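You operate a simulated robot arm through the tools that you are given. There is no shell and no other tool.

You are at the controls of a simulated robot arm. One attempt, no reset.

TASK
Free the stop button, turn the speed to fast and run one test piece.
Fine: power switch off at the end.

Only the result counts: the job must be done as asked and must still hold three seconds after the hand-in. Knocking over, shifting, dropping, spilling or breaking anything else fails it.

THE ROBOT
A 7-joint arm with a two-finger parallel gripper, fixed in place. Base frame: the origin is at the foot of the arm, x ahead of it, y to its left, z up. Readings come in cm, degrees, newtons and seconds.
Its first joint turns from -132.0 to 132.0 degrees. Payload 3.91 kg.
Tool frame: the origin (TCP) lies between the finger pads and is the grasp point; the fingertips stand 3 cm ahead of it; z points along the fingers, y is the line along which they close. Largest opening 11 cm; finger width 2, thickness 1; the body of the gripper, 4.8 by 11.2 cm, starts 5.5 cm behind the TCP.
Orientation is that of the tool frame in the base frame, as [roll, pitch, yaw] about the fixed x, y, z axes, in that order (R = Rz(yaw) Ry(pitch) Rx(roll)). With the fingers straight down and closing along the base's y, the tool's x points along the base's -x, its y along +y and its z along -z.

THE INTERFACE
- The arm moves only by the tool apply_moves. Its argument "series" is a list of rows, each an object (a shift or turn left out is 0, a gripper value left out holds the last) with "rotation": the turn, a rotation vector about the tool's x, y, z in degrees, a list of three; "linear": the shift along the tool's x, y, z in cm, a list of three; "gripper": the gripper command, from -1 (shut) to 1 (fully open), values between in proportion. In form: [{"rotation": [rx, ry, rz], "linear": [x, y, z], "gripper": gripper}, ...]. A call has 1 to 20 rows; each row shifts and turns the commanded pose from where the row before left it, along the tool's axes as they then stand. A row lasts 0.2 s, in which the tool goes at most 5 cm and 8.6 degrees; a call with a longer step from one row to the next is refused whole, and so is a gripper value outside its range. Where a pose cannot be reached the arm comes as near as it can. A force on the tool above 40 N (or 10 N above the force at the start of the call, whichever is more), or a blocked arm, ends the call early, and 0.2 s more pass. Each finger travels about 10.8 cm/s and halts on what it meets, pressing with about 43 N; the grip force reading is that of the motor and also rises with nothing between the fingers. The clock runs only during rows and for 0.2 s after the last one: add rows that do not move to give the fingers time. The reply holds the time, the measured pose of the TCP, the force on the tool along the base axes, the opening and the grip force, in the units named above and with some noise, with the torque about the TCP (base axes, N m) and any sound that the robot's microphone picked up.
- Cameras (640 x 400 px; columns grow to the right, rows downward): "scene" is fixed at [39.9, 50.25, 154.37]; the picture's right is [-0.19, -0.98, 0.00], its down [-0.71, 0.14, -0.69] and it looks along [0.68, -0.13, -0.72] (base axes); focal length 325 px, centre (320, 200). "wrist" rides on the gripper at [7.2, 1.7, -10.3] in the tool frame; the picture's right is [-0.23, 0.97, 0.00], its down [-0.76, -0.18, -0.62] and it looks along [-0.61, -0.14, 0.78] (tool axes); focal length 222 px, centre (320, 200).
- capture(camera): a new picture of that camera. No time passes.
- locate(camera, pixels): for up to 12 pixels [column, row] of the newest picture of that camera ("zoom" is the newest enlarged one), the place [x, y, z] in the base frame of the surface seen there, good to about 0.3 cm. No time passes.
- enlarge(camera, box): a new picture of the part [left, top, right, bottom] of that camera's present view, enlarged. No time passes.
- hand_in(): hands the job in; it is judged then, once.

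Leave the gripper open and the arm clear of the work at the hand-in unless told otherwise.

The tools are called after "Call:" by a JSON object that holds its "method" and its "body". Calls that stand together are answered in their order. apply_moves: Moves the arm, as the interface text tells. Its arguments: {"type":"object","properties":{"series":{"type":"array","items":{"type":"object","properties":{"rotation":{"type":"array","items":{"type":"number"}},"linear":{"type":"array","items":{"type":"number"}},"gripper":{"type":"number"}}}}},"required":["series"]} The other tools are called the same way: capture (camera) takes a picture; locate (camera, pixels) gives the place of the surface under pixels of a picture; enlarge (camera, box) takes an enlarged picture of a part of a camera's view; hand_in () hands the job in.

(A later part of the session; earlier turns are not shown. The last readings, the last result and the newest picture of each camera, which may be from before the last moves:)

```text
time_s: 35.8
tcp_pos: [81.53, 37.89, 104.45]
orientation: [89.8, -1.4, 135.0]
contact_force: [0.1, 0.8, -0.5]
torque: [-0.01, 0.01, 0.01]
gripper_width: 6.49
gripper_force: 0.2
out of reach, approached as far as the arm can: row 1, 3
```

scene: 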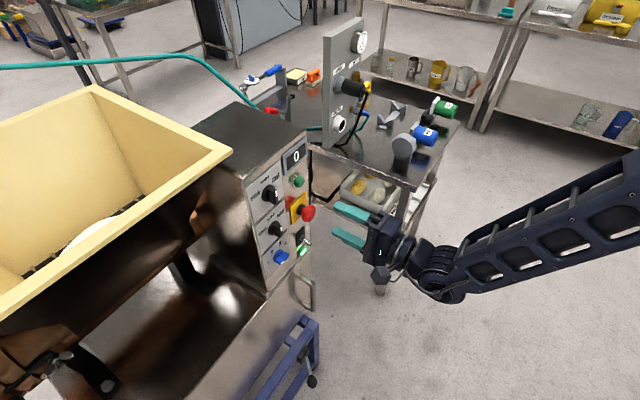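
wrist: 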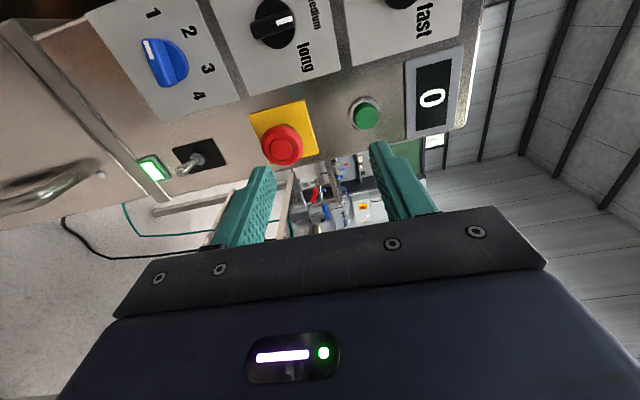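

Left is blocked here, while up and forward are fine. I'll retreat up to z≈118, then back, then try left from there, to get the arm into a better posture.

Call:
{"method": "apply_moves", "body": {"series": [{"linear": [0, 2.5, 0]}, {"linear": [0, 2.5, 0]}, {"linear": [0, 2.5, 0]}, {"linear": [0, 2.5, 0]}, {"linear": [0, 2.5, 0]}, {"linear": [0, 2.5, 0]}, {"linear": [0, 0, -2]}, {"linear": [0, 0, -2]}, {"linear": [0, 0, -2]}, {"linear": [2, 0, 0]}, {"linear": [2, 0, 0]}, {"linear": [2, 0, 0]}, {}]}}

Call:
{"method": "capture", "body": {"camera": "scene"}}

```text
time_s: 38.6
tcp_pos: [73.35, 37.42, 119.61]
orientation: [89.9, -1.4, 134.4]
contact_force: [-4.2, 5.7, 0.0]
torque: [-0.04, 0.03, -0.59]
gripper_width: 6.5
gripper_force: 0.0
```

```text
taken
```

scene: 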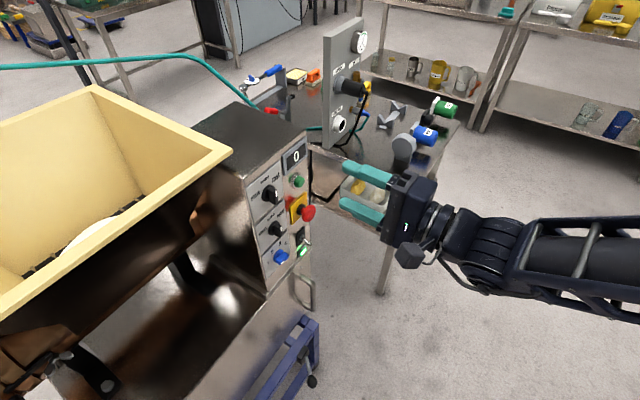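

That worked, and the posture is good now: u=25.4, z=119.6, d=78.3. Here I'll test rotating +89° to bring the fingers horizontal, plus a further +60° to see if the knob twist will be feasible.

Call:
{"method": "apply_moves", "body": {"series": [{"rotation": [0, 0, 8.1]}, {"rotation": [0, 0, 8.1]}, {"rotation": [0, 0, 8.1]}, {"rotation": [0, 0, 8.1]}, {"rotation": [0, 0, 8.1]}, {"rotation": [0, 0, 8.1]}, {"rotation": [0, 0, 8.1]}, {"rotation": [0, 0, 8.1]}, {"rotation": [0, 0, 8.1]}, {"rotation": [0, 0, 8.1]}, {"rotation": [0, 0, 8.1]}, {"rotation": [0, 0, 8.5]}, {"rotation": [0, 0, 8.5]}, {"rotation": [0, 0, 8.5]}, {"rotation": [0, 0, 8.5]}, {"rotation": [0, 0, 8.5]}, {"rotation": [0, 0, 8.5]}, {"rotation": [0, 0, 8.5]}, {}]}}

```text
time_s: 42.6
tcp_pos: [73.4, 37.81, 119.69]
orientation: [-89.7, -29.8, -45.6]
contact_force: [-0.2, -0.2, 0.1]
torque: [0.01, -0.02, -0.01]
gripper_width: 6.48
gripper_force: 0.0
```

The full +240° is feasible here. I'll turn back 59.5° so the fingers close horizontally, then go forward 4 cm, down 7.8 cm and left 2.5 cm to face the speed knob.

Call:
{"method": "apply_moves", "body": {"series": [{"rotation": [0, 0, -8.5]}, {"rotation": [0, 0, -8.5]}, {"rotation": [0, 0, -8.5]}, {"rotation": [0, 0, -8.5]}, {"rotation": [0, 0, -8.5]}, {"rotation": [0, 0, -8.5]}, {"rotation": [0, 0, -8.5]}, {"linear": [0, 0, 2]}, {"linear": [0, 0, 2]}, {"linear": [-2, -0.6, 0]}, {"linear": [-2, -0.6, 0]}, {"linear": [-2, -0.6, 0]}, {"linear": [-1.8, -0.7, 0]}, {}]}}

Call:
{"method": "capture", "body": {"camera": "wrist"}}

Call:
{"method": "enlarge", "body": {"camera": "wrist", "box": [220, 60, 420, 200]}}

```text
time_s: 45.6
tcp_pos: [75.73, 40.94, 117.6]
orientation: [-77.2, -89.4, -58.2]
contact_force: [-0.3, -0.2, 0.4]
torque: [0.0, -0.01, -0.03]
gripper_width: 6.5
gripper_force: 0.1
out of reach, approached as far as the arm can: row 11, 12, 13
```

```text
taken
```

wrist: 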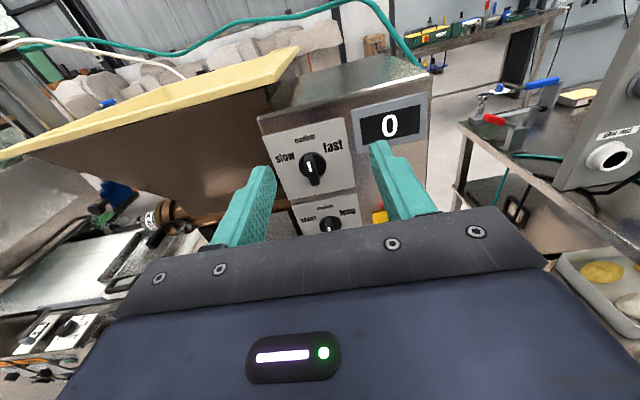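

```text
2.86 times, centred on (320, 130) of wrist
```

zoom: 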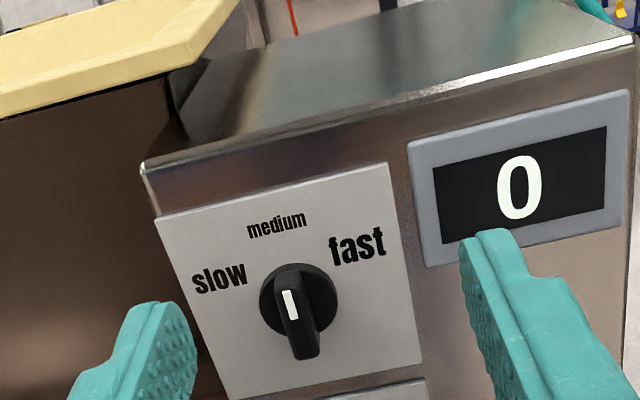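

Descending is blocked at z=117.6 with this wrist angle. In the original wrist angle (camera below) the arm could go low freely, so I'll back off 4 cm, go up 2 cm, and rotate back −180° in two calls.

Call:
{"method": "apply_moves", "body": {"series": [{"linear": [1, 0, -2]}, {"linear": [1, 0, -2]}, {"rotation": [0, 0, -8.2]}, {"rotation": [0, 0, -8.2]}, {"rotation": [0, 0, -8.2]}, {"rotation": [0, 0, -8.2]}, {"rotation": [0, 0, -8.2]}, {"rotation": [0, 0, -8.2]}, {"rotation": [0, 0, -8.2]}, {"rotation": [0, 0, -8.2]}, {"rotation": [0, 0, -8.2]}, {"rotation": [0, 0, -8.2]}, {"rotation": [0, 0, -8.2]}, {}]}}

Call:
{"method": "apply_moves", "body": {"series": [{"rotation": [0, 0, -8.2]}, {"rotation": [0, 0, -8.2]}, {"rotation": [0, 0, -8.2]}, {"rotation": [0, 0, -8.2]}, {"rotation": [0, 0, -8.2]}, {"rotation": [0, 0, -8.2]}, {"rotation": [0, 0, -8.2]}, {"rotation": [0, 0, -8.2]}, {"rotation": [0, 0, -8.2]}, {"rotation": [0, 0, -8.2]}, {"rotation": [0, 0, -7.2]}, {}]}}

```text
time_s: 48.6
tcp_pos: [72.94, 38.21, 119.56]
orientation: [89.9, -0.3, 134.7]
contact_force: [0.4, -0.1, -0.5]
torque: [-0.01, 0.03, -0.02]
gripper_width: 6.47
gripper_force: 0.1
```

```text
time_s: 51.2
tcp_pos: [72.96, 38.09, 119.67]
orientation: [82.1, 88.9, 126.7]
contact_force: [-0.9, 0.5, 0.6]
torque: [-0.05, -0.01, 0.01]
gripper_width: 6.47
gripper_force: 0.0
```

I'm back at the original wrist angle with no limit flags: u=24.7, d=78.5, z=119.7. Now forward 4, then down 7.8 and left 2 toward the speed knob.

Call:
{"method": "apply_moves", "body": {"series": [{"linear": [0, 0, 2]}, {"linear": [0, 0, 2]}, {"linear": [1.95, 0.5, 0]}, {"linear": [1.95, 0.5, 0]}, {"linear": [1.95, 0.5, 0]}, {"linear": [1.95, 0.5, 0]}, {}]}}

Call:
{"method": "capture", "body": {"camera": "wrist"}}

Call:
{"method": "capture", "body": {"camera": "scene"}}

```text
time_s: 52.8
tcp_pos: [75.28, 41.26, 117.59]
orientation: [84.8, 88.8, 129.5]
contact_force: [-0.3, -0.2, 0.1]
torque: [-0.01, 0.0, -0.04]
gripper_width: 6.5
gripper_force: 0.1
out of reach, approached as far as the arm can: row 4, 5, 6
```

```text
taken
```

wrist: 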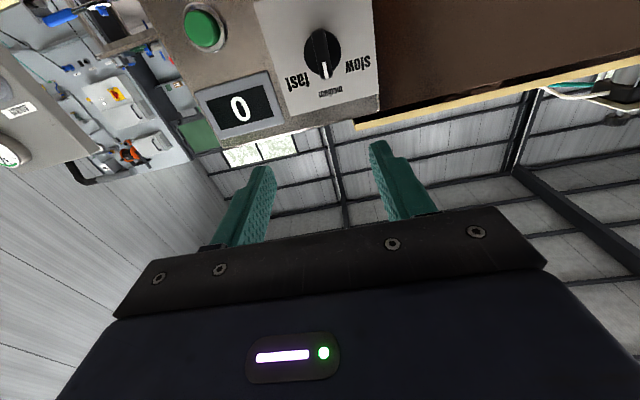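

```text
taken
```

scene: 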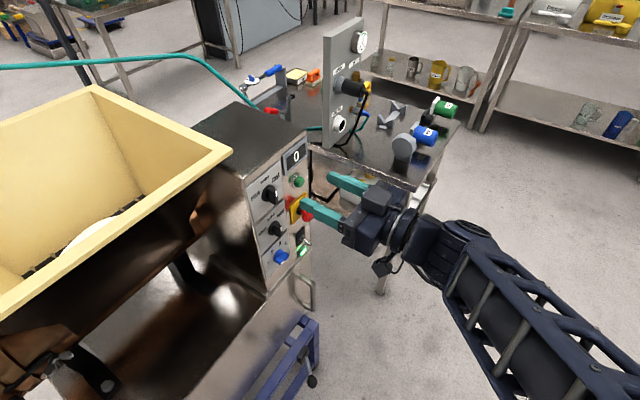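

The same limit shows up regardless of wrist roll, so another joint is involved. I'll locate points on the arm in this posture to work out which one.

Call:
{"method": "locate", "body": {"camera": "scene", "pixels": [[600, 370], [560, 330], [520, 300], [490, 270], [470, 240], [440, 250], [425, 240], [405, 230], [380, 210], [620, 395], [500, 385], [455, 300]]}}

Call:
{"method": "enlarge", "body": {"camera": "scene", "box": [320, 140, 640, 400]}}

```text
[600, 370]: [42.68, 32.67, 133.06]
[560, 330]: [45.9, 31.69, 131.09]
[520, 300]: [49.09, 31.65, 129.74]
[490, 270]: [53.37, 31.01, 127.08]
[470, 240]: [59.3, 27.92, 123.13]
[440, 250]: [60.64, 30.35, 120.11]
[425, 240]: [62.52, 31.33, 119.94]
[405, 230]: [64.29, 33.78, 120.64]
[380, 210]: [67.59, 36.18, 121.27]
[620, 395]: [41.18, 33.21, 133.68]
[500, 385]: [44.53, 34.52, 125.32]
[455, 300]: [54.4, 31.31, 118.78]
```

```text
1.54 times, centred on (480, 270) of scene
```

zoom: 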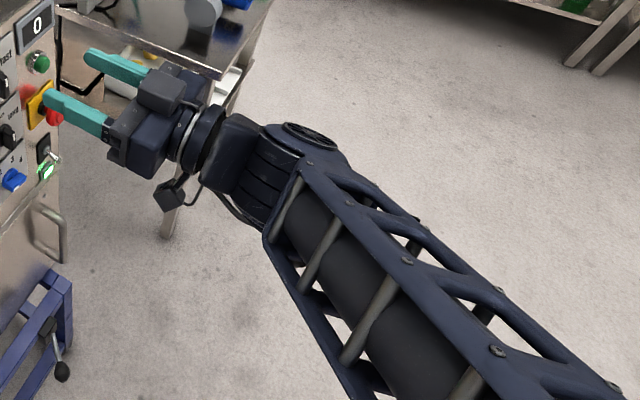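

The elbow has swung round to the left (+y) side in this posture. Going farther forward may open up lower heights, as it did before. I'll test forward 3 cm (tips still about 4 cm from the knob), then down 2, then left 1.

Call:
{"method": "apply_moves", "body": {"series": [{"linear": [0, 0, 1.5]}, {"linear": [0, 0, 1.5]}, {"linear": [1, 0, 0]}, {"linear": [1, 0, 0]}, {"linear": [0, 1, 0]}, {}]}}

```text
time_s: 54.2
tcp_pos: [76.77, 43.93, 118.38]
orientation: [90.4, 88.8, 135.0]
contact_force: [-0.2, -0.1, 0.2]
torque: [-0.02, 0.0, 0.02]
gripper_width: 6.49
gripper_force: 0.0
out of reach, approached as far as the arm can: row 2, 3, 4, 5
```

The lower-z limit remains here (u=23.2, d=85.4, z=118.4). A tool tilted downward should suit this high-elbow arm better. I'll back off 2 cm, pitch the tool 24° down, and test descending in small steps.

Call:
{"method": "apply_moves", "body": {"series": [{"linear": [0, 0, -1.5]}, {"linear": [0, 0, -1.5]}, {"rotation": [0, 8, 0]}, {"rotation": [0, 8, 0]}, {"rotation": [0, 8, 0]}, {"linear": [1.37, 0, 0.61]}, {"linear": [1.37, 0, 0.61]}, {"linear": [1.37, 0, 0.61]}, {}]}}

Call:
{"method": "capture", "body": {"camera": "scene"}}

```text
time_s: 56.2
tcp_pos: [74.66, 41.98, 113.85]
orientation: [177.1, 66.1, -138.2]
contact_force: [0.1, 0.6, 0.4]
torque: [0.0, 0.04, -0.01]
gripper_width: 6.5
gripper_force: 0.0
```

```text
taken
```

scene: 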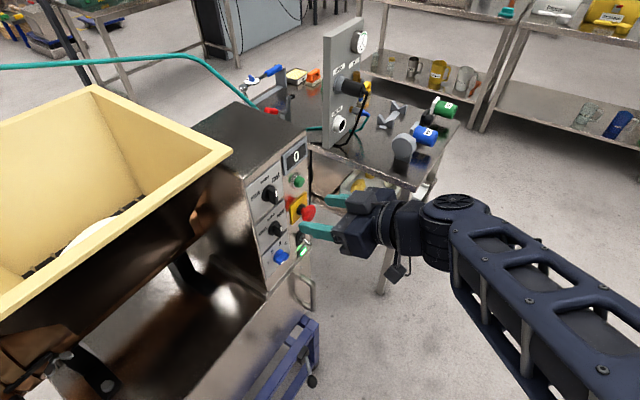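

With the 24° downward tilt there are no limit flags: u=23.1, d=82.5, z=113.9. I'll look at the knob from here and measure it carefully.

Call:
{"method": "capture", "body": {"camera": "wrist"}}

Call:
{"method": "enlarge", "body": {"camera": "wrist", "box": [260, 0, 420, 130]}}

```text
taken
```

wrist: 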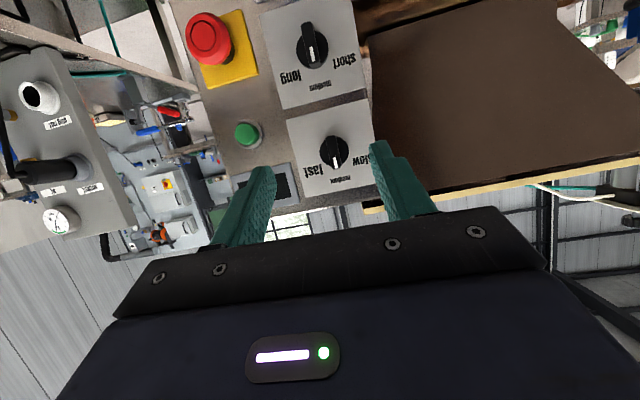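

```text
3.08 times, centred on (340, 65) of wrist
```

zoom: 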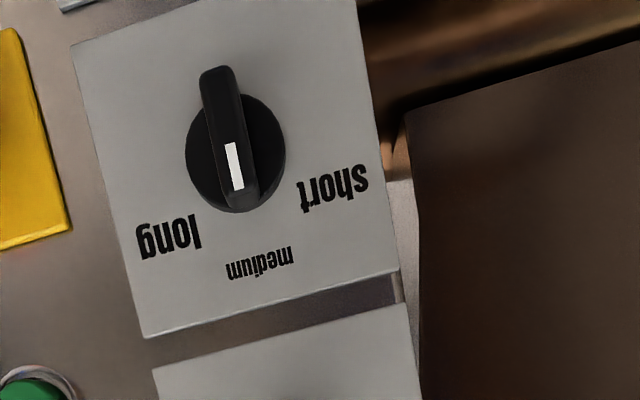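

Call:
{"method": "enlarge", "body": {"camera": "wrist", "box": [265, 80, 405, 210]}}

```text
3.08 times, centred on (335, 145) of wrist
```

zoom: 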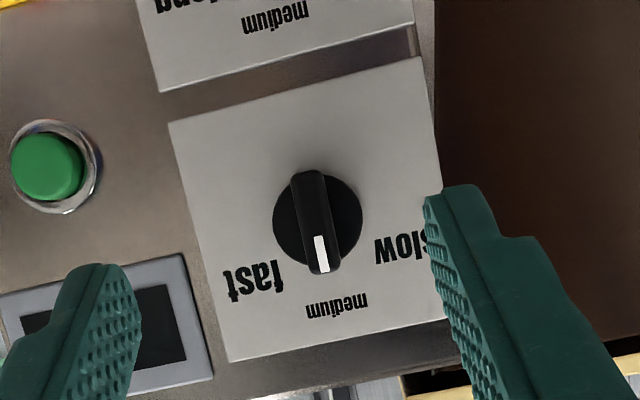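

Now I'll locate the speed knob's disc edges, bar ends and plate corners in this zoom.

Call:
{"method": "locate", "body": {"camera": "zoom", "pixels": [[278, 222], [358, 212], [306, 176], [322, 268], [300, 215], [327, 215], [314, 220], [176, 131], [416, 64], [438, 314], [235, 354], [48, 168]]}}

```text
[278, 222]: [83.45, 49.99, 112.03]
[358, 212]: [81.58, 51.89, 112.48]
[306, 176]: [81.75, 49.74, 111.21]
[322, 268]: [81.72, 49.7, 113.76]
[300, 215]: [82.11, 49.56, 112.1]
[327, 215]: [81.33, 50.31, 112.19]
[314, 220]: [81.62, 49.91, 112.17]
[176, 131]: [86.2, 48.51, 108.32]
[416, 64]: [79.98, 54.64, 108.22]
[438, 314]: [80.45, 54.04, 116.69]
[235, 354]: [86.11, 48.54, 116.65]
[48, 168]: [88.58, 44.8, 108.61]
```

The knob centre is at u≈22.45, z≈112.4. The bar is about 1.1 cm thick with its front face at d≈93.0, and the disc behind it is at d≈94.4. I'll try reducing the tilt to 16° here and moving forward 3 cm and down about 1 cm, still clear of the knob.

Call:
{"method": "apply_moves", "body": {"series": [{"rotation": [0, -8, 0]}, {"linear": [0.5, 0.3, 1.5]}, {"linear": [0.2, 0.3, 1.5]}, {}]}}

```text
time_s: 57.2
tcp_pos: [76.1, 44.24, 112.44]
orientation: [175.7, 74.1, -139.5]
contact_force: [-0.7, -0.2, -0.4]
torque: [0.01, 0.0, 0.0]
gripper_width: 6.48
gripper_force: 0.1
```

No flags. I'll reduce the tilt by another 8°, to about 8°, and test.

Call:
{"method": "apply_moves", "body": {"series": [{"rotation": [0, -4, 0]}, {"rotation": [0, -4, 0]}, {}]}}

```text
time_s: 58.0
tcp_pos: [76.21, 44.17, 112.34]
orientation: [171.5, 82.1, -143.8]
contact_force: [1.0, -0.2, -0.4]
torque: [0.02, 0.04, 0.0]
gripper_width: 6.49
gripper_force: 0.1
```

The tilt is now 8° with no flags (u=22.65, d=85.1, z=112.3). Before gripping, I'll test here that a +51° twist is feasible, and come back.

Call:
{"method": "apply_moves", "body": {"series": [{"rotation": [0, 0, 8.5]}, {"rotation": [0, 0, 8.5]}, {"rotation": [0, 0, 8.5]}, {"rotation": [0, 0, 8.5]}, {"rotation": [0, 0, 8.5]}, {"rotation": [0, 0, 8.5]}, {"rotation": [0, 0, 8.5]}, {}, {"rotation": [0, 0, -8.5]}, {"rotation": [0, 0, -8.5]}, {"rotation": [0, 0, -8.5]}, {"rotation": [0, 0, -8.5]}, {"rotation": [0, 0, -8.5]}, {"rotation": [0, 0, -8.5]}, {"rotation": [0, 0, -8.5]}, {}]}}

```text
time_s: 61.4
tcp_pos: [76.12, 44.2, 112.39]
orientation: [172.1, 82.2, -143.2]
contact_force: [0.2, 0.6, -0.3]
torque: [0.02, -0.04, 0.01]
gripper_width: 6.5
gripper_force: 0.0
```

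The twist range is clear. Now I'll approach the knob: tool shift z +5.8, x −1.15, y +0.1, so the tips sit on either side of the bar at d≈94.

Call:
{"method": "apply_moves", "body": {"series": [{"linear": [-0.29, 0.03, 1.45]}, {"linear": [-0.29, 0.03, 1.45]}, {"linear": [-0.29, 0.03, 1.45]}, {"linear": [-0.28, 0.03, 1.44]}, {}]}}

Call:
{"method": "capture", "body": {"camera": "wrist"}}

Call:
{"method": "enlarge", "body": {"camera": "scene", "box": [230, 130, 370, 250]}}

```text
time_s: 62.6
tcp_pos: [80.4, 48.44, 112.72]
orientation: [171.6, 82.1, -143.7]
contact_force: [-0.6, 0.0, -0.2]
torque: [-0.01, 0.01, -0.02]
gripper_width: 6.46
gripper_force: 0.0
```

```text
taken
```

wrist: 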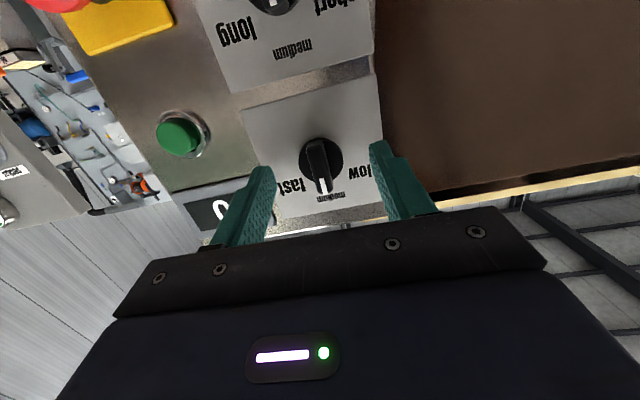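

```text
3.33 times, centred on (300, 190) of scene
```

zoom: 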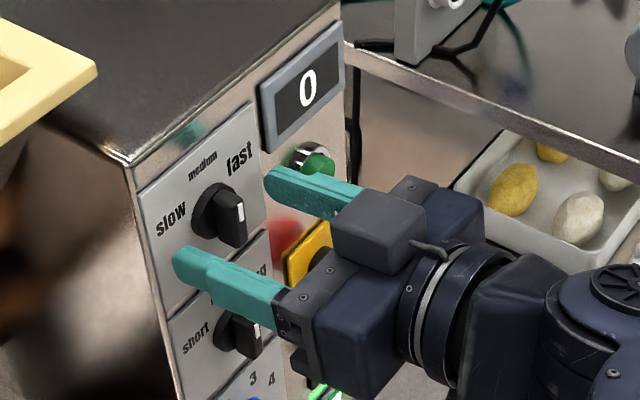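

The fingers straddle the knob bar evenly (TCP u=22.6, z=112.7, d=91.1). I'll close on the bar.

Call:
{"method": "apply_moves", "body": {"series": [{"gripper": -0.4}, {"gripper": -0.7}, {"gripper": -1}, {}, {}]}}

Call:
{"method": "capture", "body": {"camera": "wrist"}}

Call:
{"method": "enlarge", "body": {"camera": "scene", "box": [230, 130, 370, 250]}}

```text
time_s: 63.8
tcp_pos: [80.38, 48.46, 112.86]
orientation: [171.5, 82.1, -143.9]
contact_force: [0.4, -0.9, -0.1]
torque: [0.0, -0.01, 0.37]
gripper_width: 1.11
gripper_force: 45.3
```

```text
taken
```

wrist: 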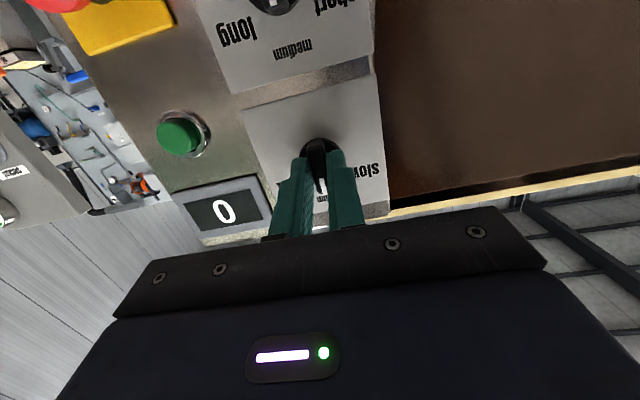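

```text
3.33 times, centred on (300, 190) of scene
```

zoom: 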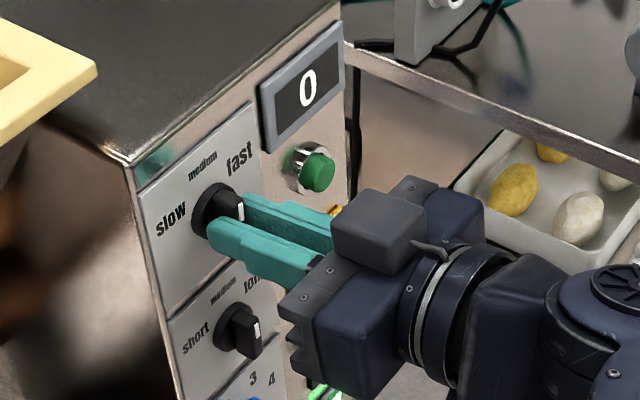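

The bar is firmly held (width 1.11 cm) with negligible side load. The labels put "fast" about 50–55° clockwise of "medium". I'll turn 40° about the knob axis first and check the torque.

Call:
{"method": "apply_moves", "body": {"series": [{"rotation": [-1.08, 0, 7.92], "linear": [0.02, -0.055, 0], "gripper": -1}, {"rotation": [-1.08, 0, 7.92], "linear": [0.02, -0.055, 0]}, {"rotation": [-1.08, 0, 7.92], "linear": [0.02, -0.055, 0]}, {"rotation": [-1.08, 0, 7.92], "linear": [0.02, -0.055, 0]}, {"rotation": [-1.08, 0, 7.92], "linear": [0.02, -0.055, 0]}, {}]}}

Call:
{"method": "capture", "body": {"camera": "wrist"}}

Call:
{"method": "enlarge", "body": {"camera": "scene", "box": [230, 130, 370, 250]}}

```text
time_s: 65.2
tcp_pos: [80.46, 48.46, 112.65]
orientation: [98.7, 48.2, 146.3]
contact_force: [12.1, 18.2, 27.0]
torque: [0.37, -0.29, 0.56]
gripper_width: 1.06
gripper_force: 44.8
```

```text
taken
```

wrist: 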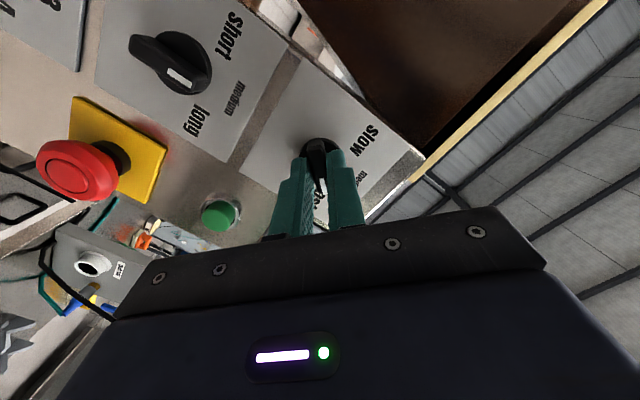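

```text
3.33 times, centred on (300, 190) of scene
```

zoom: 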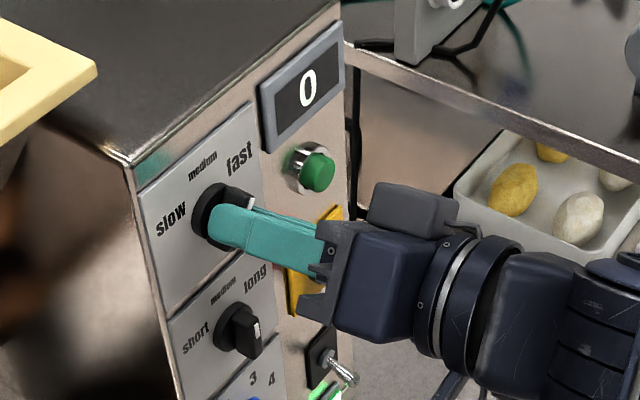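

Turned 40° with little torque on the knob, but there's a side load of about 27 N upward and 21 N inward. I'll relieve it by shifting 0.2 cm up and 0.1 cm inward, then read the forces.

Call:
{"method": "apply_moves", "body": {"series": [{"linear": [-0.15, 0.13, 0.1]}, {}]}}

```text
time_s: 65.8
tcp_pos: [80.45, 48.36, 112.61]
orientation: [99.0, 48.3, 146.5]
contact_force: [-8.3, 7.7, 14.9]
torque: [0.82, -0.74, 0.04]
gripper_width: 1.07
gripper_force: 46.1
```

The load dropped to about 18 N. I'll continue the turn by 14° with a small extra relief.

Call:
{"method": "apply_moves", "body": {"series": [{"rotation": [-0.95, 0, 6.93], "linear": [0, 0.08, 0]}, {"rotation": [-0.95, 0, 6.93], "linear": [0, 0.04, 0]}, {}]}}

Call:
{"method": "capture", "body": {"camera": "wrist"}}

Call:
{"method": "enlarge", "body": {"camera": "wrist", "box": [230, 60, 430, 240]}}

```text
time_s: 66.6
tcp_pos: [80.47, 48.38, 112.66]
orientation: [95.7, 34.4, 144.2]
contact_force: [-4.4, -3.3, -3.6]
torque: [0.02, -0.02, 0.57]
gripper_width: 1.1
gripper_force: 45.2
```

```text
taken
```

wrist: 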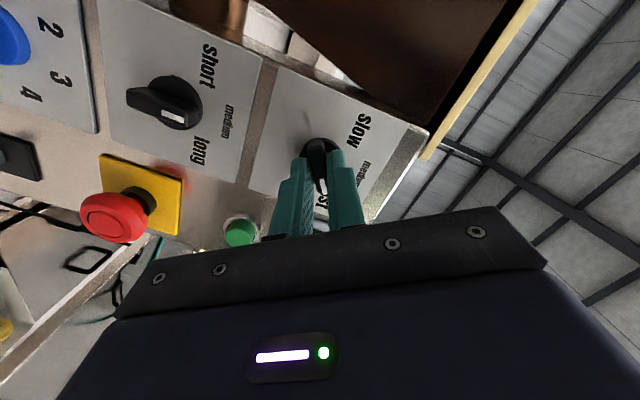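

```text
2.22 times, centred on (330, 150) of wrist
```

zoom: 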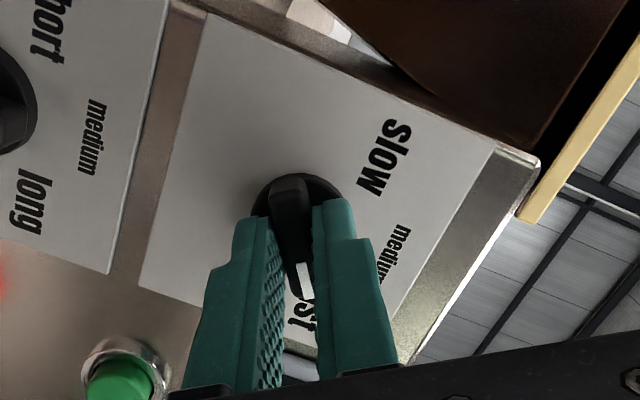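

The pointer lines up with "fast" and the forces have dropped to near zero, so it seems settled. I'll open the gripper and back straight out along the panel normal.

Call:
{"method": "apply_moves", "body": {"series": [{"gripper": -0.3}, {}, {"linear": [0.27, 0, -1.98]}, {"linear": [0.27, 0, -1.98]}, {"linear": [0.27, 0, -1.98]}, {}]}}

Call:
{"method": "capture", "body": {"camera": "wrist"}}

Call:
{"method": "enlarge", "body": {"camera": "scene", "box": [240, 135, 330, 215]}}

```text
time_s: 68.0
tcp_pos: [76.14, 44.1, 112.81]
orientation: [95.5, 34.5, 144.1]
contact_force: [0.1, -0.5, -0.2]
torque: [-0.02, 0.01, 0.0]
gripper_width: 3.83
gripper_force: 0.0
```

```text
taken
```

wrist: 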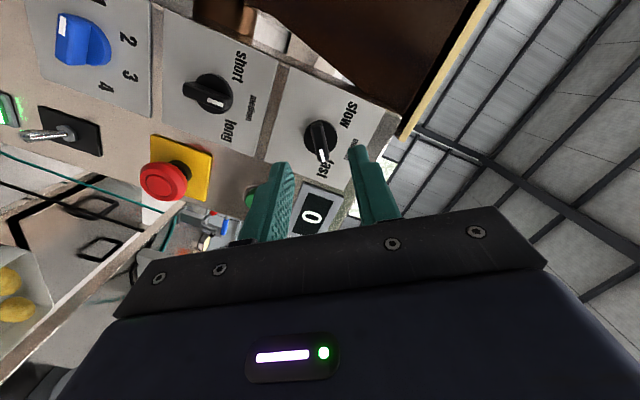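

```text
5.00 times, centred on (285, 175) of scene
```

zoom: 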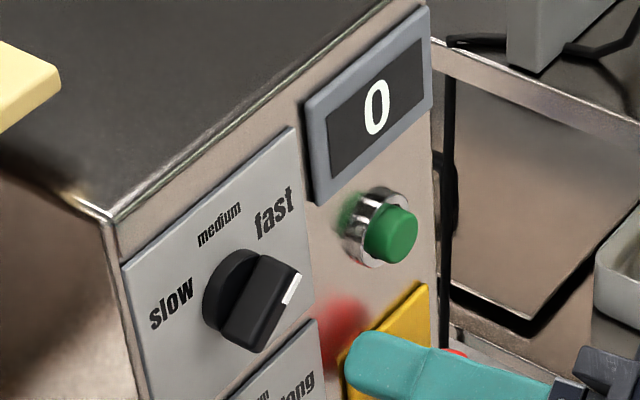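

The speed knob now points toward "fast". I'll check its angle in a wrist zoom and by locating the bar ends.

Call:
{"method": "enlarge", "body": {"camera": "wrist", "box": [255, 70, 405, 200]}}

```text
3.08 times, centred on (330, 135) of wrist
```

zoom: 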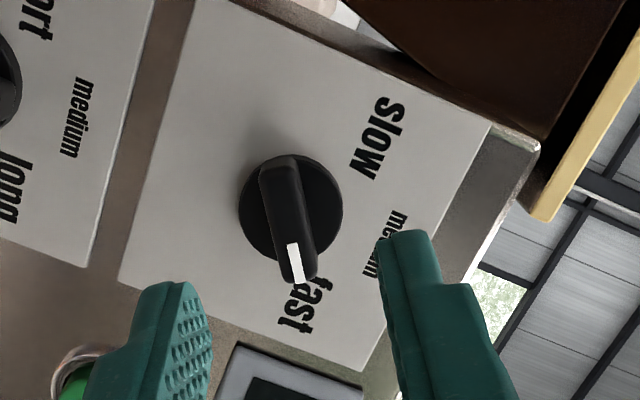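

Call:
{"method": "locate", "body": {"camera": "zoom", "pixels": [[278, 165], [298, 275], [288, 220], [300, 310], [377, 138], [398, 220], [292, 250], [283, 190]]}}

```text
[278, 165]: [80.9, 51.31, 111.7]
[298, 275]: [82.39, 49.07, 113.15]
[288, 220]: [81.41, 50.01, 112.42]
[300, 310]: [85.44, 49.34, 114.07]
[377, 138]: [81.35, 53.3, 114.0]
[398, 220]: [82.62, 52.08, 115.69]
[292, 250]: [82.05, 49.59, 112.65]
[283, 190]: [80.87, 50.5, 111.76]
```

The pointer measures about 57–60° from vertical, right at the "fast" label. Next comes the green button (u≈31.3, z≈108.1, face d≈94.2, with a chrome ring slightly behind). I'll turn the wrist back 54°, pitch down a further 12°, and narrow the fingers to 2 cm so one fingertip can press.

Call:
{"method": "apply_moves", "body": {"series": [{"rotation": [1.05, 0, -7.7], "gripper": -0.636, "linear": [0, 0, -1]}, {"rotation": [1.05, 0, -7.7], "linear": [0, 0, -1]}, {"rotation": [1.05, 0, -7.7]}, {"rotation": [1.05, 0, -7.7]}, {"rotation": [1.05, 0, -7.7]}, {"rotation": [1.05, 0, -7.7]}, {"rotation": [1.0, 0, -7.3]}, {"rotation": [0, 6, 0]}, {"rotation": [0, 6, 0]}, {}]}}

Call:
{"method": "capture", "body": {"camera": "wrist"}}

```text
time_s: 70.2
tcp_pos: [74.93, 42.72, 112.91]
orientation: [176.7, 70.1, -138.4]
contact_force: [-0.2, 0.3, -0.1]
torque: [0.01, 0.06, 0.01]
gripper_width: 2.01
gripper_force: 0.0
```

```text
taken
```

wrist: 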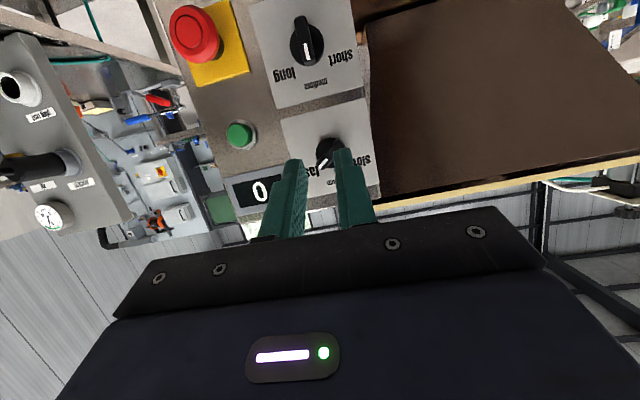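

The tool is at u=22.8, d=83.2, z=112.9 with a 20° downward tilt. I'll shift right 7 cm and down 4.7 cm at the same standoff.

Call:
{"method": "apply_moves", "body": {"series": [{"linear": [1.1, -1.75, 0.4]}, {"linear": [1.1, -1.75, 0.4]}, {"linear": [1.1, -1.75, 0.4]}, {"linear": [1.1, -1.75, 0.4]}, {}]}}

Call:
{"method": "capture", "body": {"camera": "wrist"}}

Call:
{"method": "enlarge", "body": {"camera": "wrist", "box": [230, 60, 390, 220]}}

```text
time_s: 71.4
tcp_pos: [79.85, 37.67, 108.19]
orientation: [176.7, 70.1, -138.4]
contact_force: [0.0, -0.1, 0.4]
torque: [0.01, 0.03, -0.04]
gripper_width: 2.01
gripper_force: 0.0
```

```text
taken
```

wrist: 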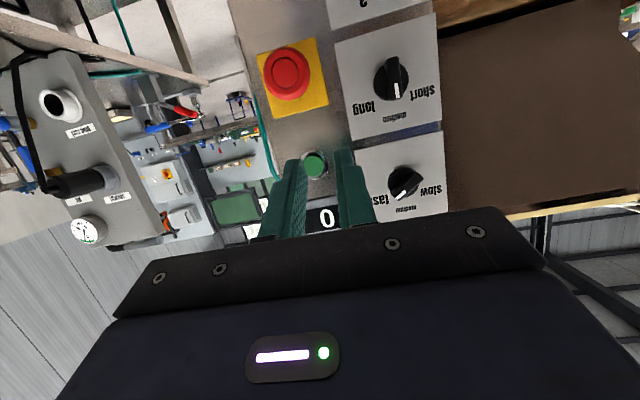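

```text
2.50 times, centred on (310, 140) of wrist
```

zoom: 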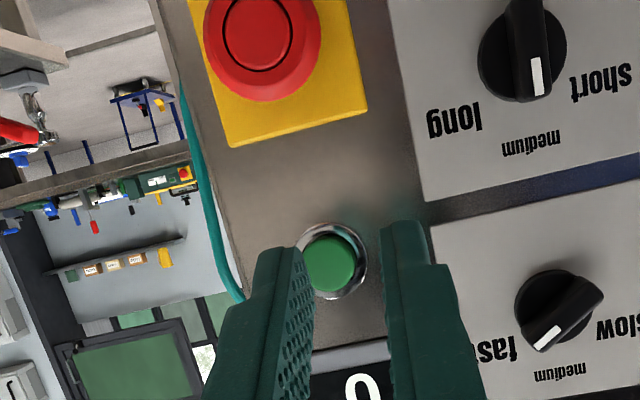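

The TCP is at u=29.8, d=83.1, z=108.2. I'll measure the green cap, its ring and the fingertips.

Call:
{"method": "locate", "body": {"camera": "zoom", "pixels": [[330, 262], [330, 245], [330, 280], [315, 262], [345, 262], [362, 262], [332, 228], [360, 285], [280, 255], [402, 228], [290, 290], [400, 270]]}}

```text
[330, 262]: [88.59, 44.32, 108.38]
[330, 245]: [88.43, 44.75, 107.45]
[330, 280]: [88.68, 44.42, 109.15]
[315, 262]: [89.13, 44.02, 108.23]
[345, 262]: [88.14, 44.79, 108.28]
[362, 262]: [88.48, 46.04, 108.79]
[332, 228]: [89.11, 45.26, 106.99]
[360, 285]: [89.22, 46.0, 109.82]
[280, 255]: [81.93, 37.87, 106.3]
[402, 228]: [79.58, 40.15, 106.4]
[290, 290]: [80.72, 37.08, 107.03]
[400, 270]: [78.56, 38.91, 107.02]
```

The green cap's centre is at u=31.3, z=108.3, face at d≈94.0, and it stands about 1 cm proud of the ring (d≈95.0). I'll close the fingers into one blunt tip, centre on the cap, and advance to about 1 cm short of it.

Call:
{"method": "apply_moves", "body": {"series": [{"gripper": -1, "linear": [-0.1, -0.75, 0]}, {"linear": [-0.1, -0.72, 0]}, {"linear": [-0.684, 0, 1.88]}, {"linear": [-0.684, 0, 1.88]}, {"linear": [-0.684, 0, 1.88]}, {"linear": [-0.24, 0, 0.66]}, {}]}}

Call:
{"method": "capture", "body": {"camera": "wrist"}}

Call:
{"method": "enlarge", "body": {"camera": "scene", "box": [250, 130, 370, 240]}}

```text
time_s: 73.0
tcp_pos: [85.66, 41.43, 108.38]
orientation: [176.6, 70.1, -138.7]
contact_force: [0.5, -0.4, -0.2]
torque: [0.01, -0.02, 0.02]
gripper_width: 0.01
gripper_force: 38.2
```

```text
taken
```

wrist: 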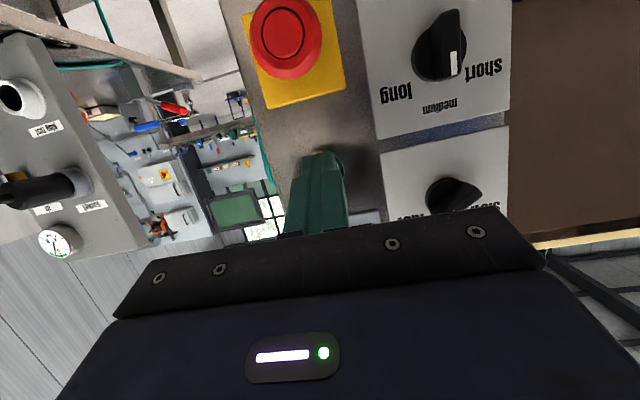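

```text
3.64 times, centred on (310, 185) of scene
```

zoom: 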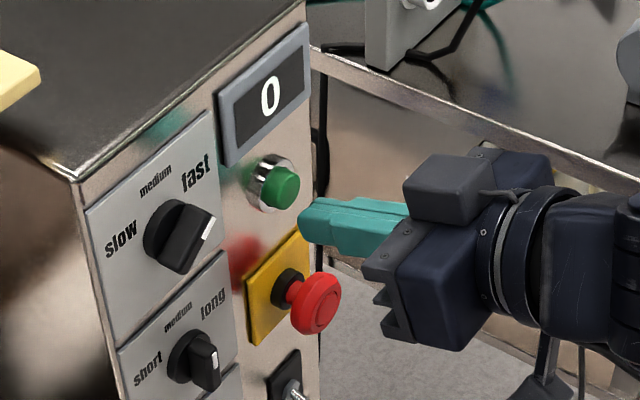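

The tip is about 1 cm from the green cap and centred (u=31.27, z=108.4). I'll press slowly, 1.4 cm in total, for a stroke of about 0.5 cm.

Call:
{"method": "apply_moves", "body": {"series": [{"linear": [-0.171, 0, 0.47]}, {"linear": [-0.103, 0, 0.282]}, {"linear": [-0.068, 0, 0.188]}, {"linear": [-0.068, 0, 0.188]}, {"linear": [-0.068, 0, 0.188]}]}}

Call:
{"method": "enlarge", "body": {"camera": "scene", "box": [250, 130, 370, 240]}}

```text
time_s: 74.2
tcp_pos: [86.87, 42.44, 108.34]
orientation: [176.7, 70.1, -138.5]
contact_force: [-0.8, -3.7, 0.9]
torque: [0.02, -0.04, -0.05]
gripper_width: 0.0
gripper_force: 37.6
```

```text
3.64 times, centred on (310, 185) of scene
```

zoom: 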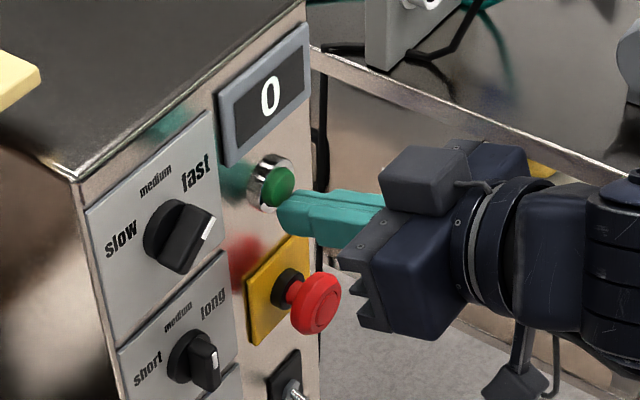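

There's light contact (about 3 N) and the cap is partly in; the display still shows 0. I'll press another 0.3 cm.

Call:
{"method": "apply_moves", "body": {"series": [{"linear": [-0.034, 0, 0.094]}, {"linear": [-0.034, 0, 0.094]}, {"linear": [-0.034, 0, 0.094]}]}}

Call:
{"method": "enlarge", "body": {"camera": "scene", "box": [250, 130, 370, 240]}}

```text
time_s: 75.0
tcp_pos: [86.86, 42.55, 108.39]
orientation: [176.7, 70.1, -138.5]
contact_force: [-12.9, -10.3, -1.8]
torque: [-0.03, 0.03, 0.04]
gripper_width: 0.0
gripper_force: 37.4
heard: click
```

```text
3.64 times, centred on (310, 185) of scene
```

zoom: 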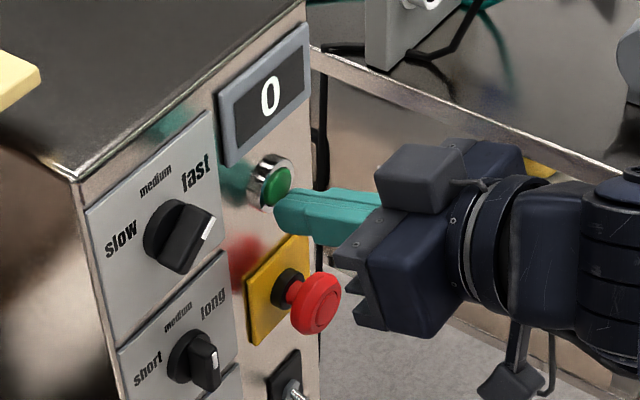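

A click was heard. I'll release by backing off 2 cm, then wait and watch the display.

Call:
{"method": "apply_moves", "body": {"series": [{"linear": [0.342, 0, -0.94]}, {"linear": [0.342, 0, -0.94]}, {}, {}, {}]}}

Call:
{"method": "enlarge", "body": {"camera": "scene", "box": [240, 130, 370, 270]}}

Call:
{"method": "capture", "body": {"camera": "scene"}}

```text
time_s: 76.2
tcp_pos: [85.37, 41.16, 108.34]
orientation: [176.7, 70.0, -138.4]
contact_force: [-0.2, 0.3, 0.7]
torque: [0.01, 0.02, 0.01]
gripper_width: 0.01
gripper_force: 37.8
```

```text
2.86 times, centred on (305, 200) of scene
```

zoom: 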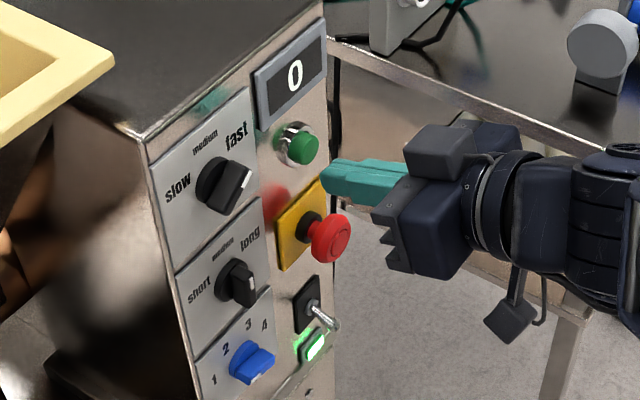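

```text
taken
```

scene: 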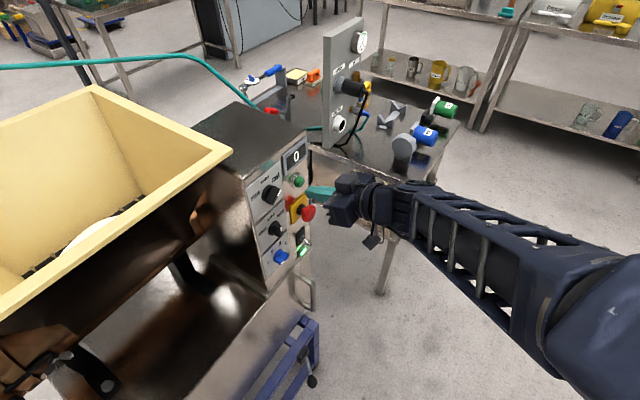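

The display still shows 0. The cycle may take some time, so I'll wait 4 s and look again.

Call:
{"method": "apply_moves", "body": {"series": [{}, {}, {}, {}, {}, {}, {}, {}, {}, {}, {}, {}, {}, {}, {}, {}, {}, {}, {}, {}]}}

Call:
{"method": "enlarge", "body": {"camera": "scene", "box": [240, 130, 370, 270]}}

```text
time_s: 80.4
tcp_pos: [85.51, 41.23, 108.28]
orientation: [176.7, 70.2, -138.5]
contact_force: [0.4, -0.4, -0.1]
torque: [0.01, 0.01, 0.0]
gripper_width: 0.01
gripper_force: 37.5
```

```text
2.86 times, centred on (305, 200) of scene
```

zoom: 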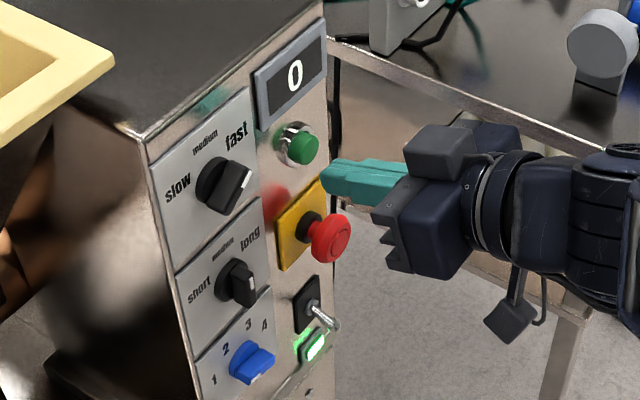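

Still 0, so a click but no run. Something else must be blocking the start. I'll look closely at the toggle and lamp, and at the bench panel labels.

Call:
{"method": "enlarge", "body": {"camera": "scene", "box": [280, 225, 330, 265]}}

Call:
{"method": "enlarge", "body": {"camera": "scene", "box": [300, 10, 400, 150]}}

Call:
{"method": "enlarge", "body": {"camera": "scene", "box": [0, 60, 250, 400]}}

Call:
{"method": "capture", "body": {"camera": "wrist"}}

```text
10.00 times, centred on (305, 245) of scene
```

zoom: 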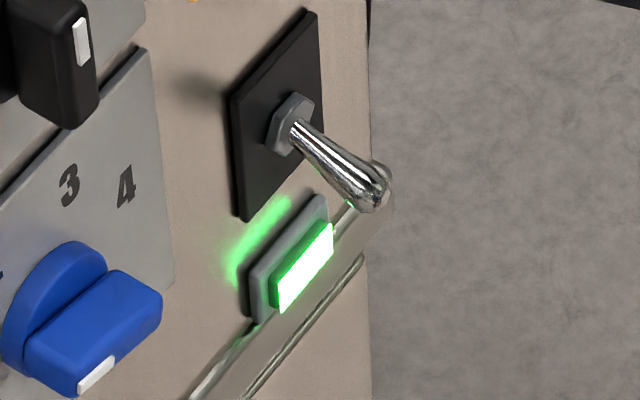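

```text
2.86 times, centred on (350, 80) of scene
```

zoom: 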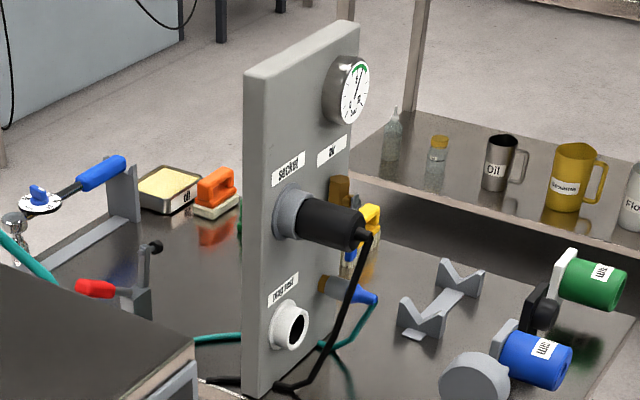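

```text
1.18 times, centred on (125, 230) of scene
```

zoom: 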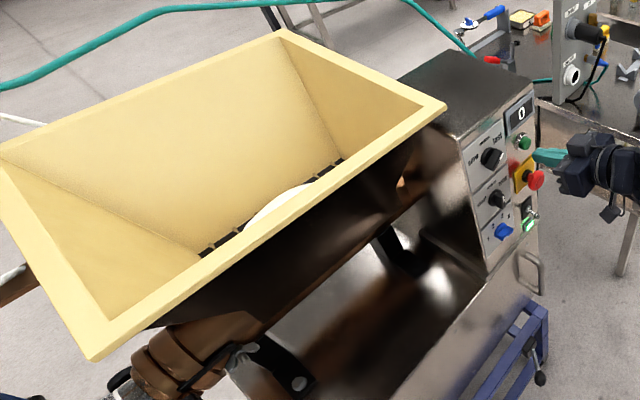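

```text
taken
```

wrist: 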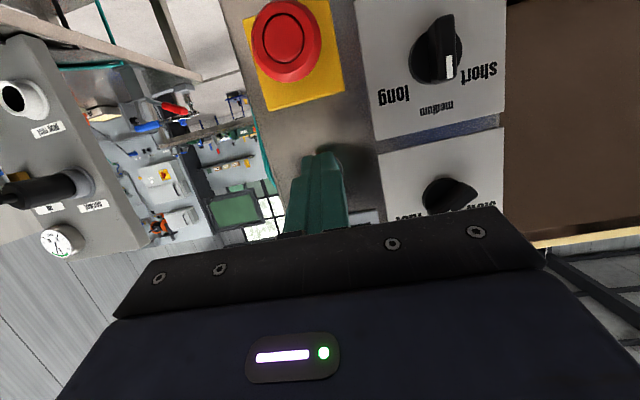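

The machine is plugged in at "socket", the lamp is green, and the lever points down. No motor sound was heard, so the press did not start a cycle. I'll press again, this time fully and held a bit longer, to rule out a too-short press.

Call:
{"method": "apply_moves", "body": {"series": [{"linear": [-0.342, 0, 0.94]}, {"linear": [-0.171, 0, 0.47]}, {"linear": [-0.085, 0, 0.235]}, {"linear": [-0.068, 0, 0.188]}, {"linear": [-0.034, 0, 0.094]}, {}, {}]}}

Call:
{"method": "enlarge", "body": {"camera": "scene", "box": [240, 130, 370, 270]}}

```text
time_s: 82.0
tcp_pos: [86.89, 42.59, 108.37]
orientation: [176.6, 70.1, -138.5]
contact_force: [-22.9, -16.0, 0.5]
torque: [0.0, 0.03, 0.07]
gripper_width: 0.0
gripper_force: 37.3
heard: click
```

```text
2.86 times, centred on (305, 200) of scene
```

zoom: 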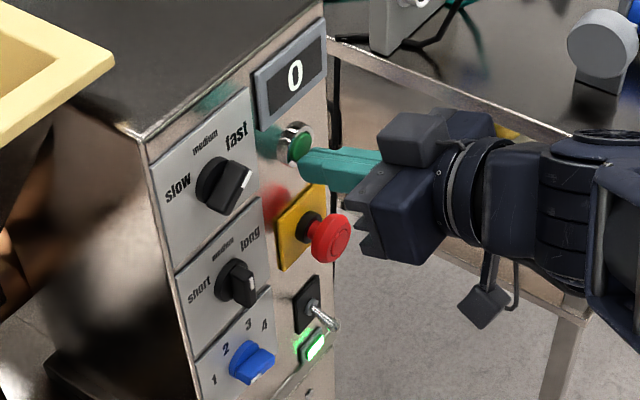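

The button bottoms out with a click, but the display stays 0 and no machine sound follows. I'll back off and check again after a second. Then I'll look at the power switch, since many machines need a power cycle after a latched stop.

Call:
{"method": "apply_moves", "body": {"series": [{"linear": [0.342, 0, -0.94]}, {"linear": [0.684, 0, -1.88]}, {"linear": [0.684, 0, -1.88]}, {"linear": [0.684, 0, -1.88]}, {"linear": [0.684, 0, -1.88]}, {}, {}, {}, {}]}}

Call:
{"method": "enlarge", "body": {"camera": "scene", "box": [240, 130, 370, 270]}}

Call:
{"method": "capture", "body": {"camera": "wrist"}}

Call:
{"method": "locate", "body": {"camera": "scene", "pixels": [[303, 238], [306, 240], [310, 243], [312, 245], [298, 228], [303, 251], [302, 225], [300, 244]]}}

```text
time_s: 84.0
tcp_pos: [80.49, 36.41, 108.29]
orientation: [176.7, 70.2, -138.6]
contact_force: [0.4, 0.5, -0.4]
torque: [0.02, 0.0, -0.01]
gripper_width: 0.02
gripper_force: 37.4
```

```text
2.86 times, centred on (305, 200) of scene
```

zoom: 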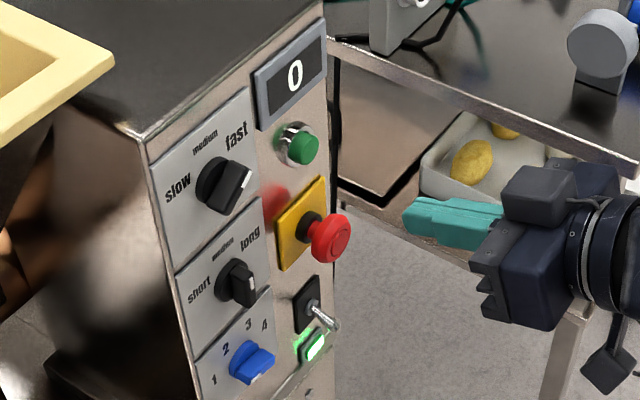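

```text
taken
```

wrist: 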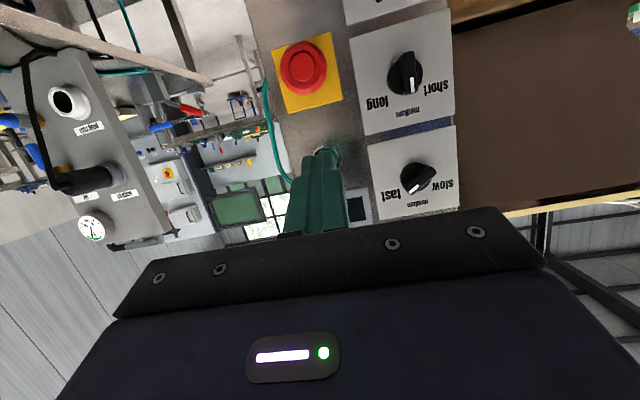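

```text
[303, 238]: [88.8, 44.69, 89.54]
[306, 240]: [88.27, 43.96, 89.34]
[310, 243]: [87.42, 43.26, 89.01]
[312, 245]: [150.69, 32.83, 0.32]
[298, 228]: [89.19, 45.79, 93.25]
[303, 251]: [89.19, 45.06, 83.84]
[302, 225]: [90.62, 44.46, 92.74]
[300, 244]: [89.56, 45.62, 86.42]
```

Still 0. The toggle lever is at u≈31.2: base z≈90, tip at z≈88.9, d≈92.4, pointing down, with the lamp lit. Let me read the labels on the bench panel first, to be sure nothing else there matters.

Call:
{"method": "enlarge", "body": {"camera": "wrist", "box": [30, 60, 180, 250]}}

Call:
{"method": "enlarge", "body": {"camera": "scene", "box": [320, 40, 375, 130]}}

Call:
{"method": "enlarge", "body": {"camera": "scene", "box": [280, 140, 335, 175]}}

```text
2.11 times, centred on (105, 155) of wrist
```

zoom: 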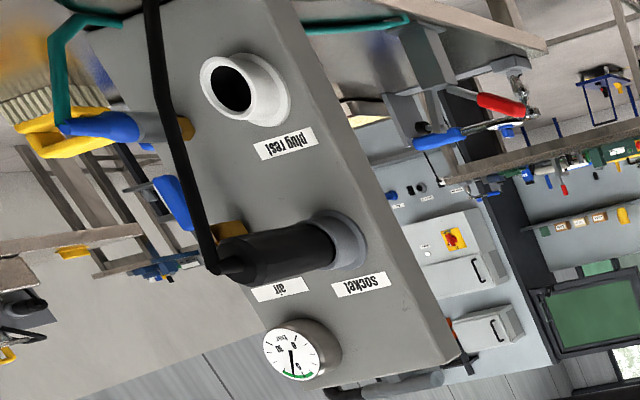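

```text
4.44 times, centred on (348, 85) of scene
```

zoom: 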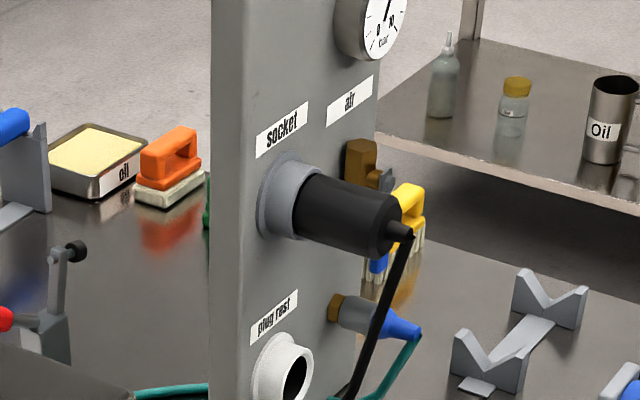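

```text
11.43 times, centred on (308, 158) of scene
```

zoom: 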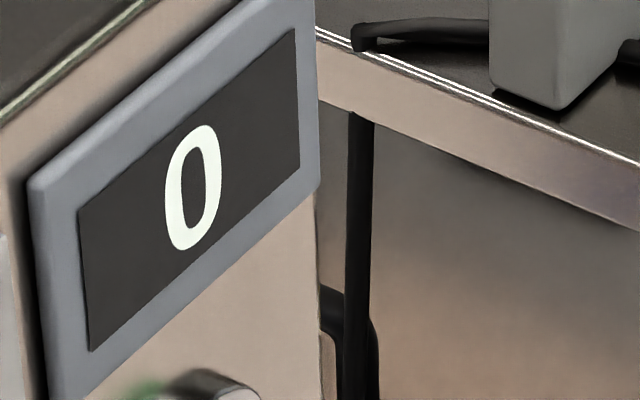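

The plug is in its socket and the air gauge is in the green, so those are fine. I'll cycle the power switch: lever up (off), then down (on). First I'll descend at the current standoff from z=108 toward z=88, with closed fingers and a 20° tilt.

Call:
{"method": "apply_moves", "body": {"series": [{"linear": [2.82, 0, 1.026]}, {"linear": [2.82, 0, 1.026]}, {"linear": [2.82, 0, 1.026]}, {"linear": [2.82, 0, 1.026]}, {"linear": [2.82, 0, 1.026]}, {"linear": [2.82, 0, 1.026]}, {"linear": [2.82, 0, 1.026]}, {}]}}

Call:
{"method": "capture", "body": {"camera": "wrist"}}

Call:
{"method": "capture", "body": {"camera": "scene"}}

```text
time_s: 85.8
tcp_pos: [80.25, 36.59, 87.21]
orientation: [176.7, 70.0, -138.5]
contact_force: [0.1, -0.4, 0.1]
torque: [-0.02, -0.03, 0.01]
gripper_width: 0.0
gripper_force: 37.9
```

```text
taken
```

wrist: 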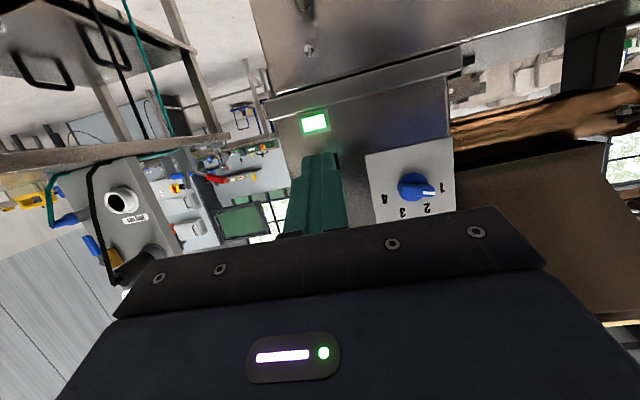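

```text
taken
```

scene: 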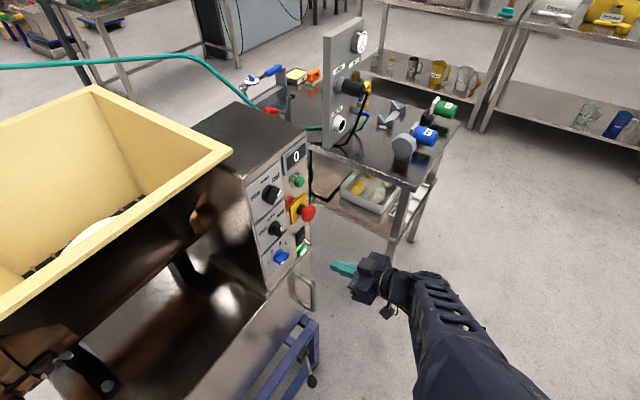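

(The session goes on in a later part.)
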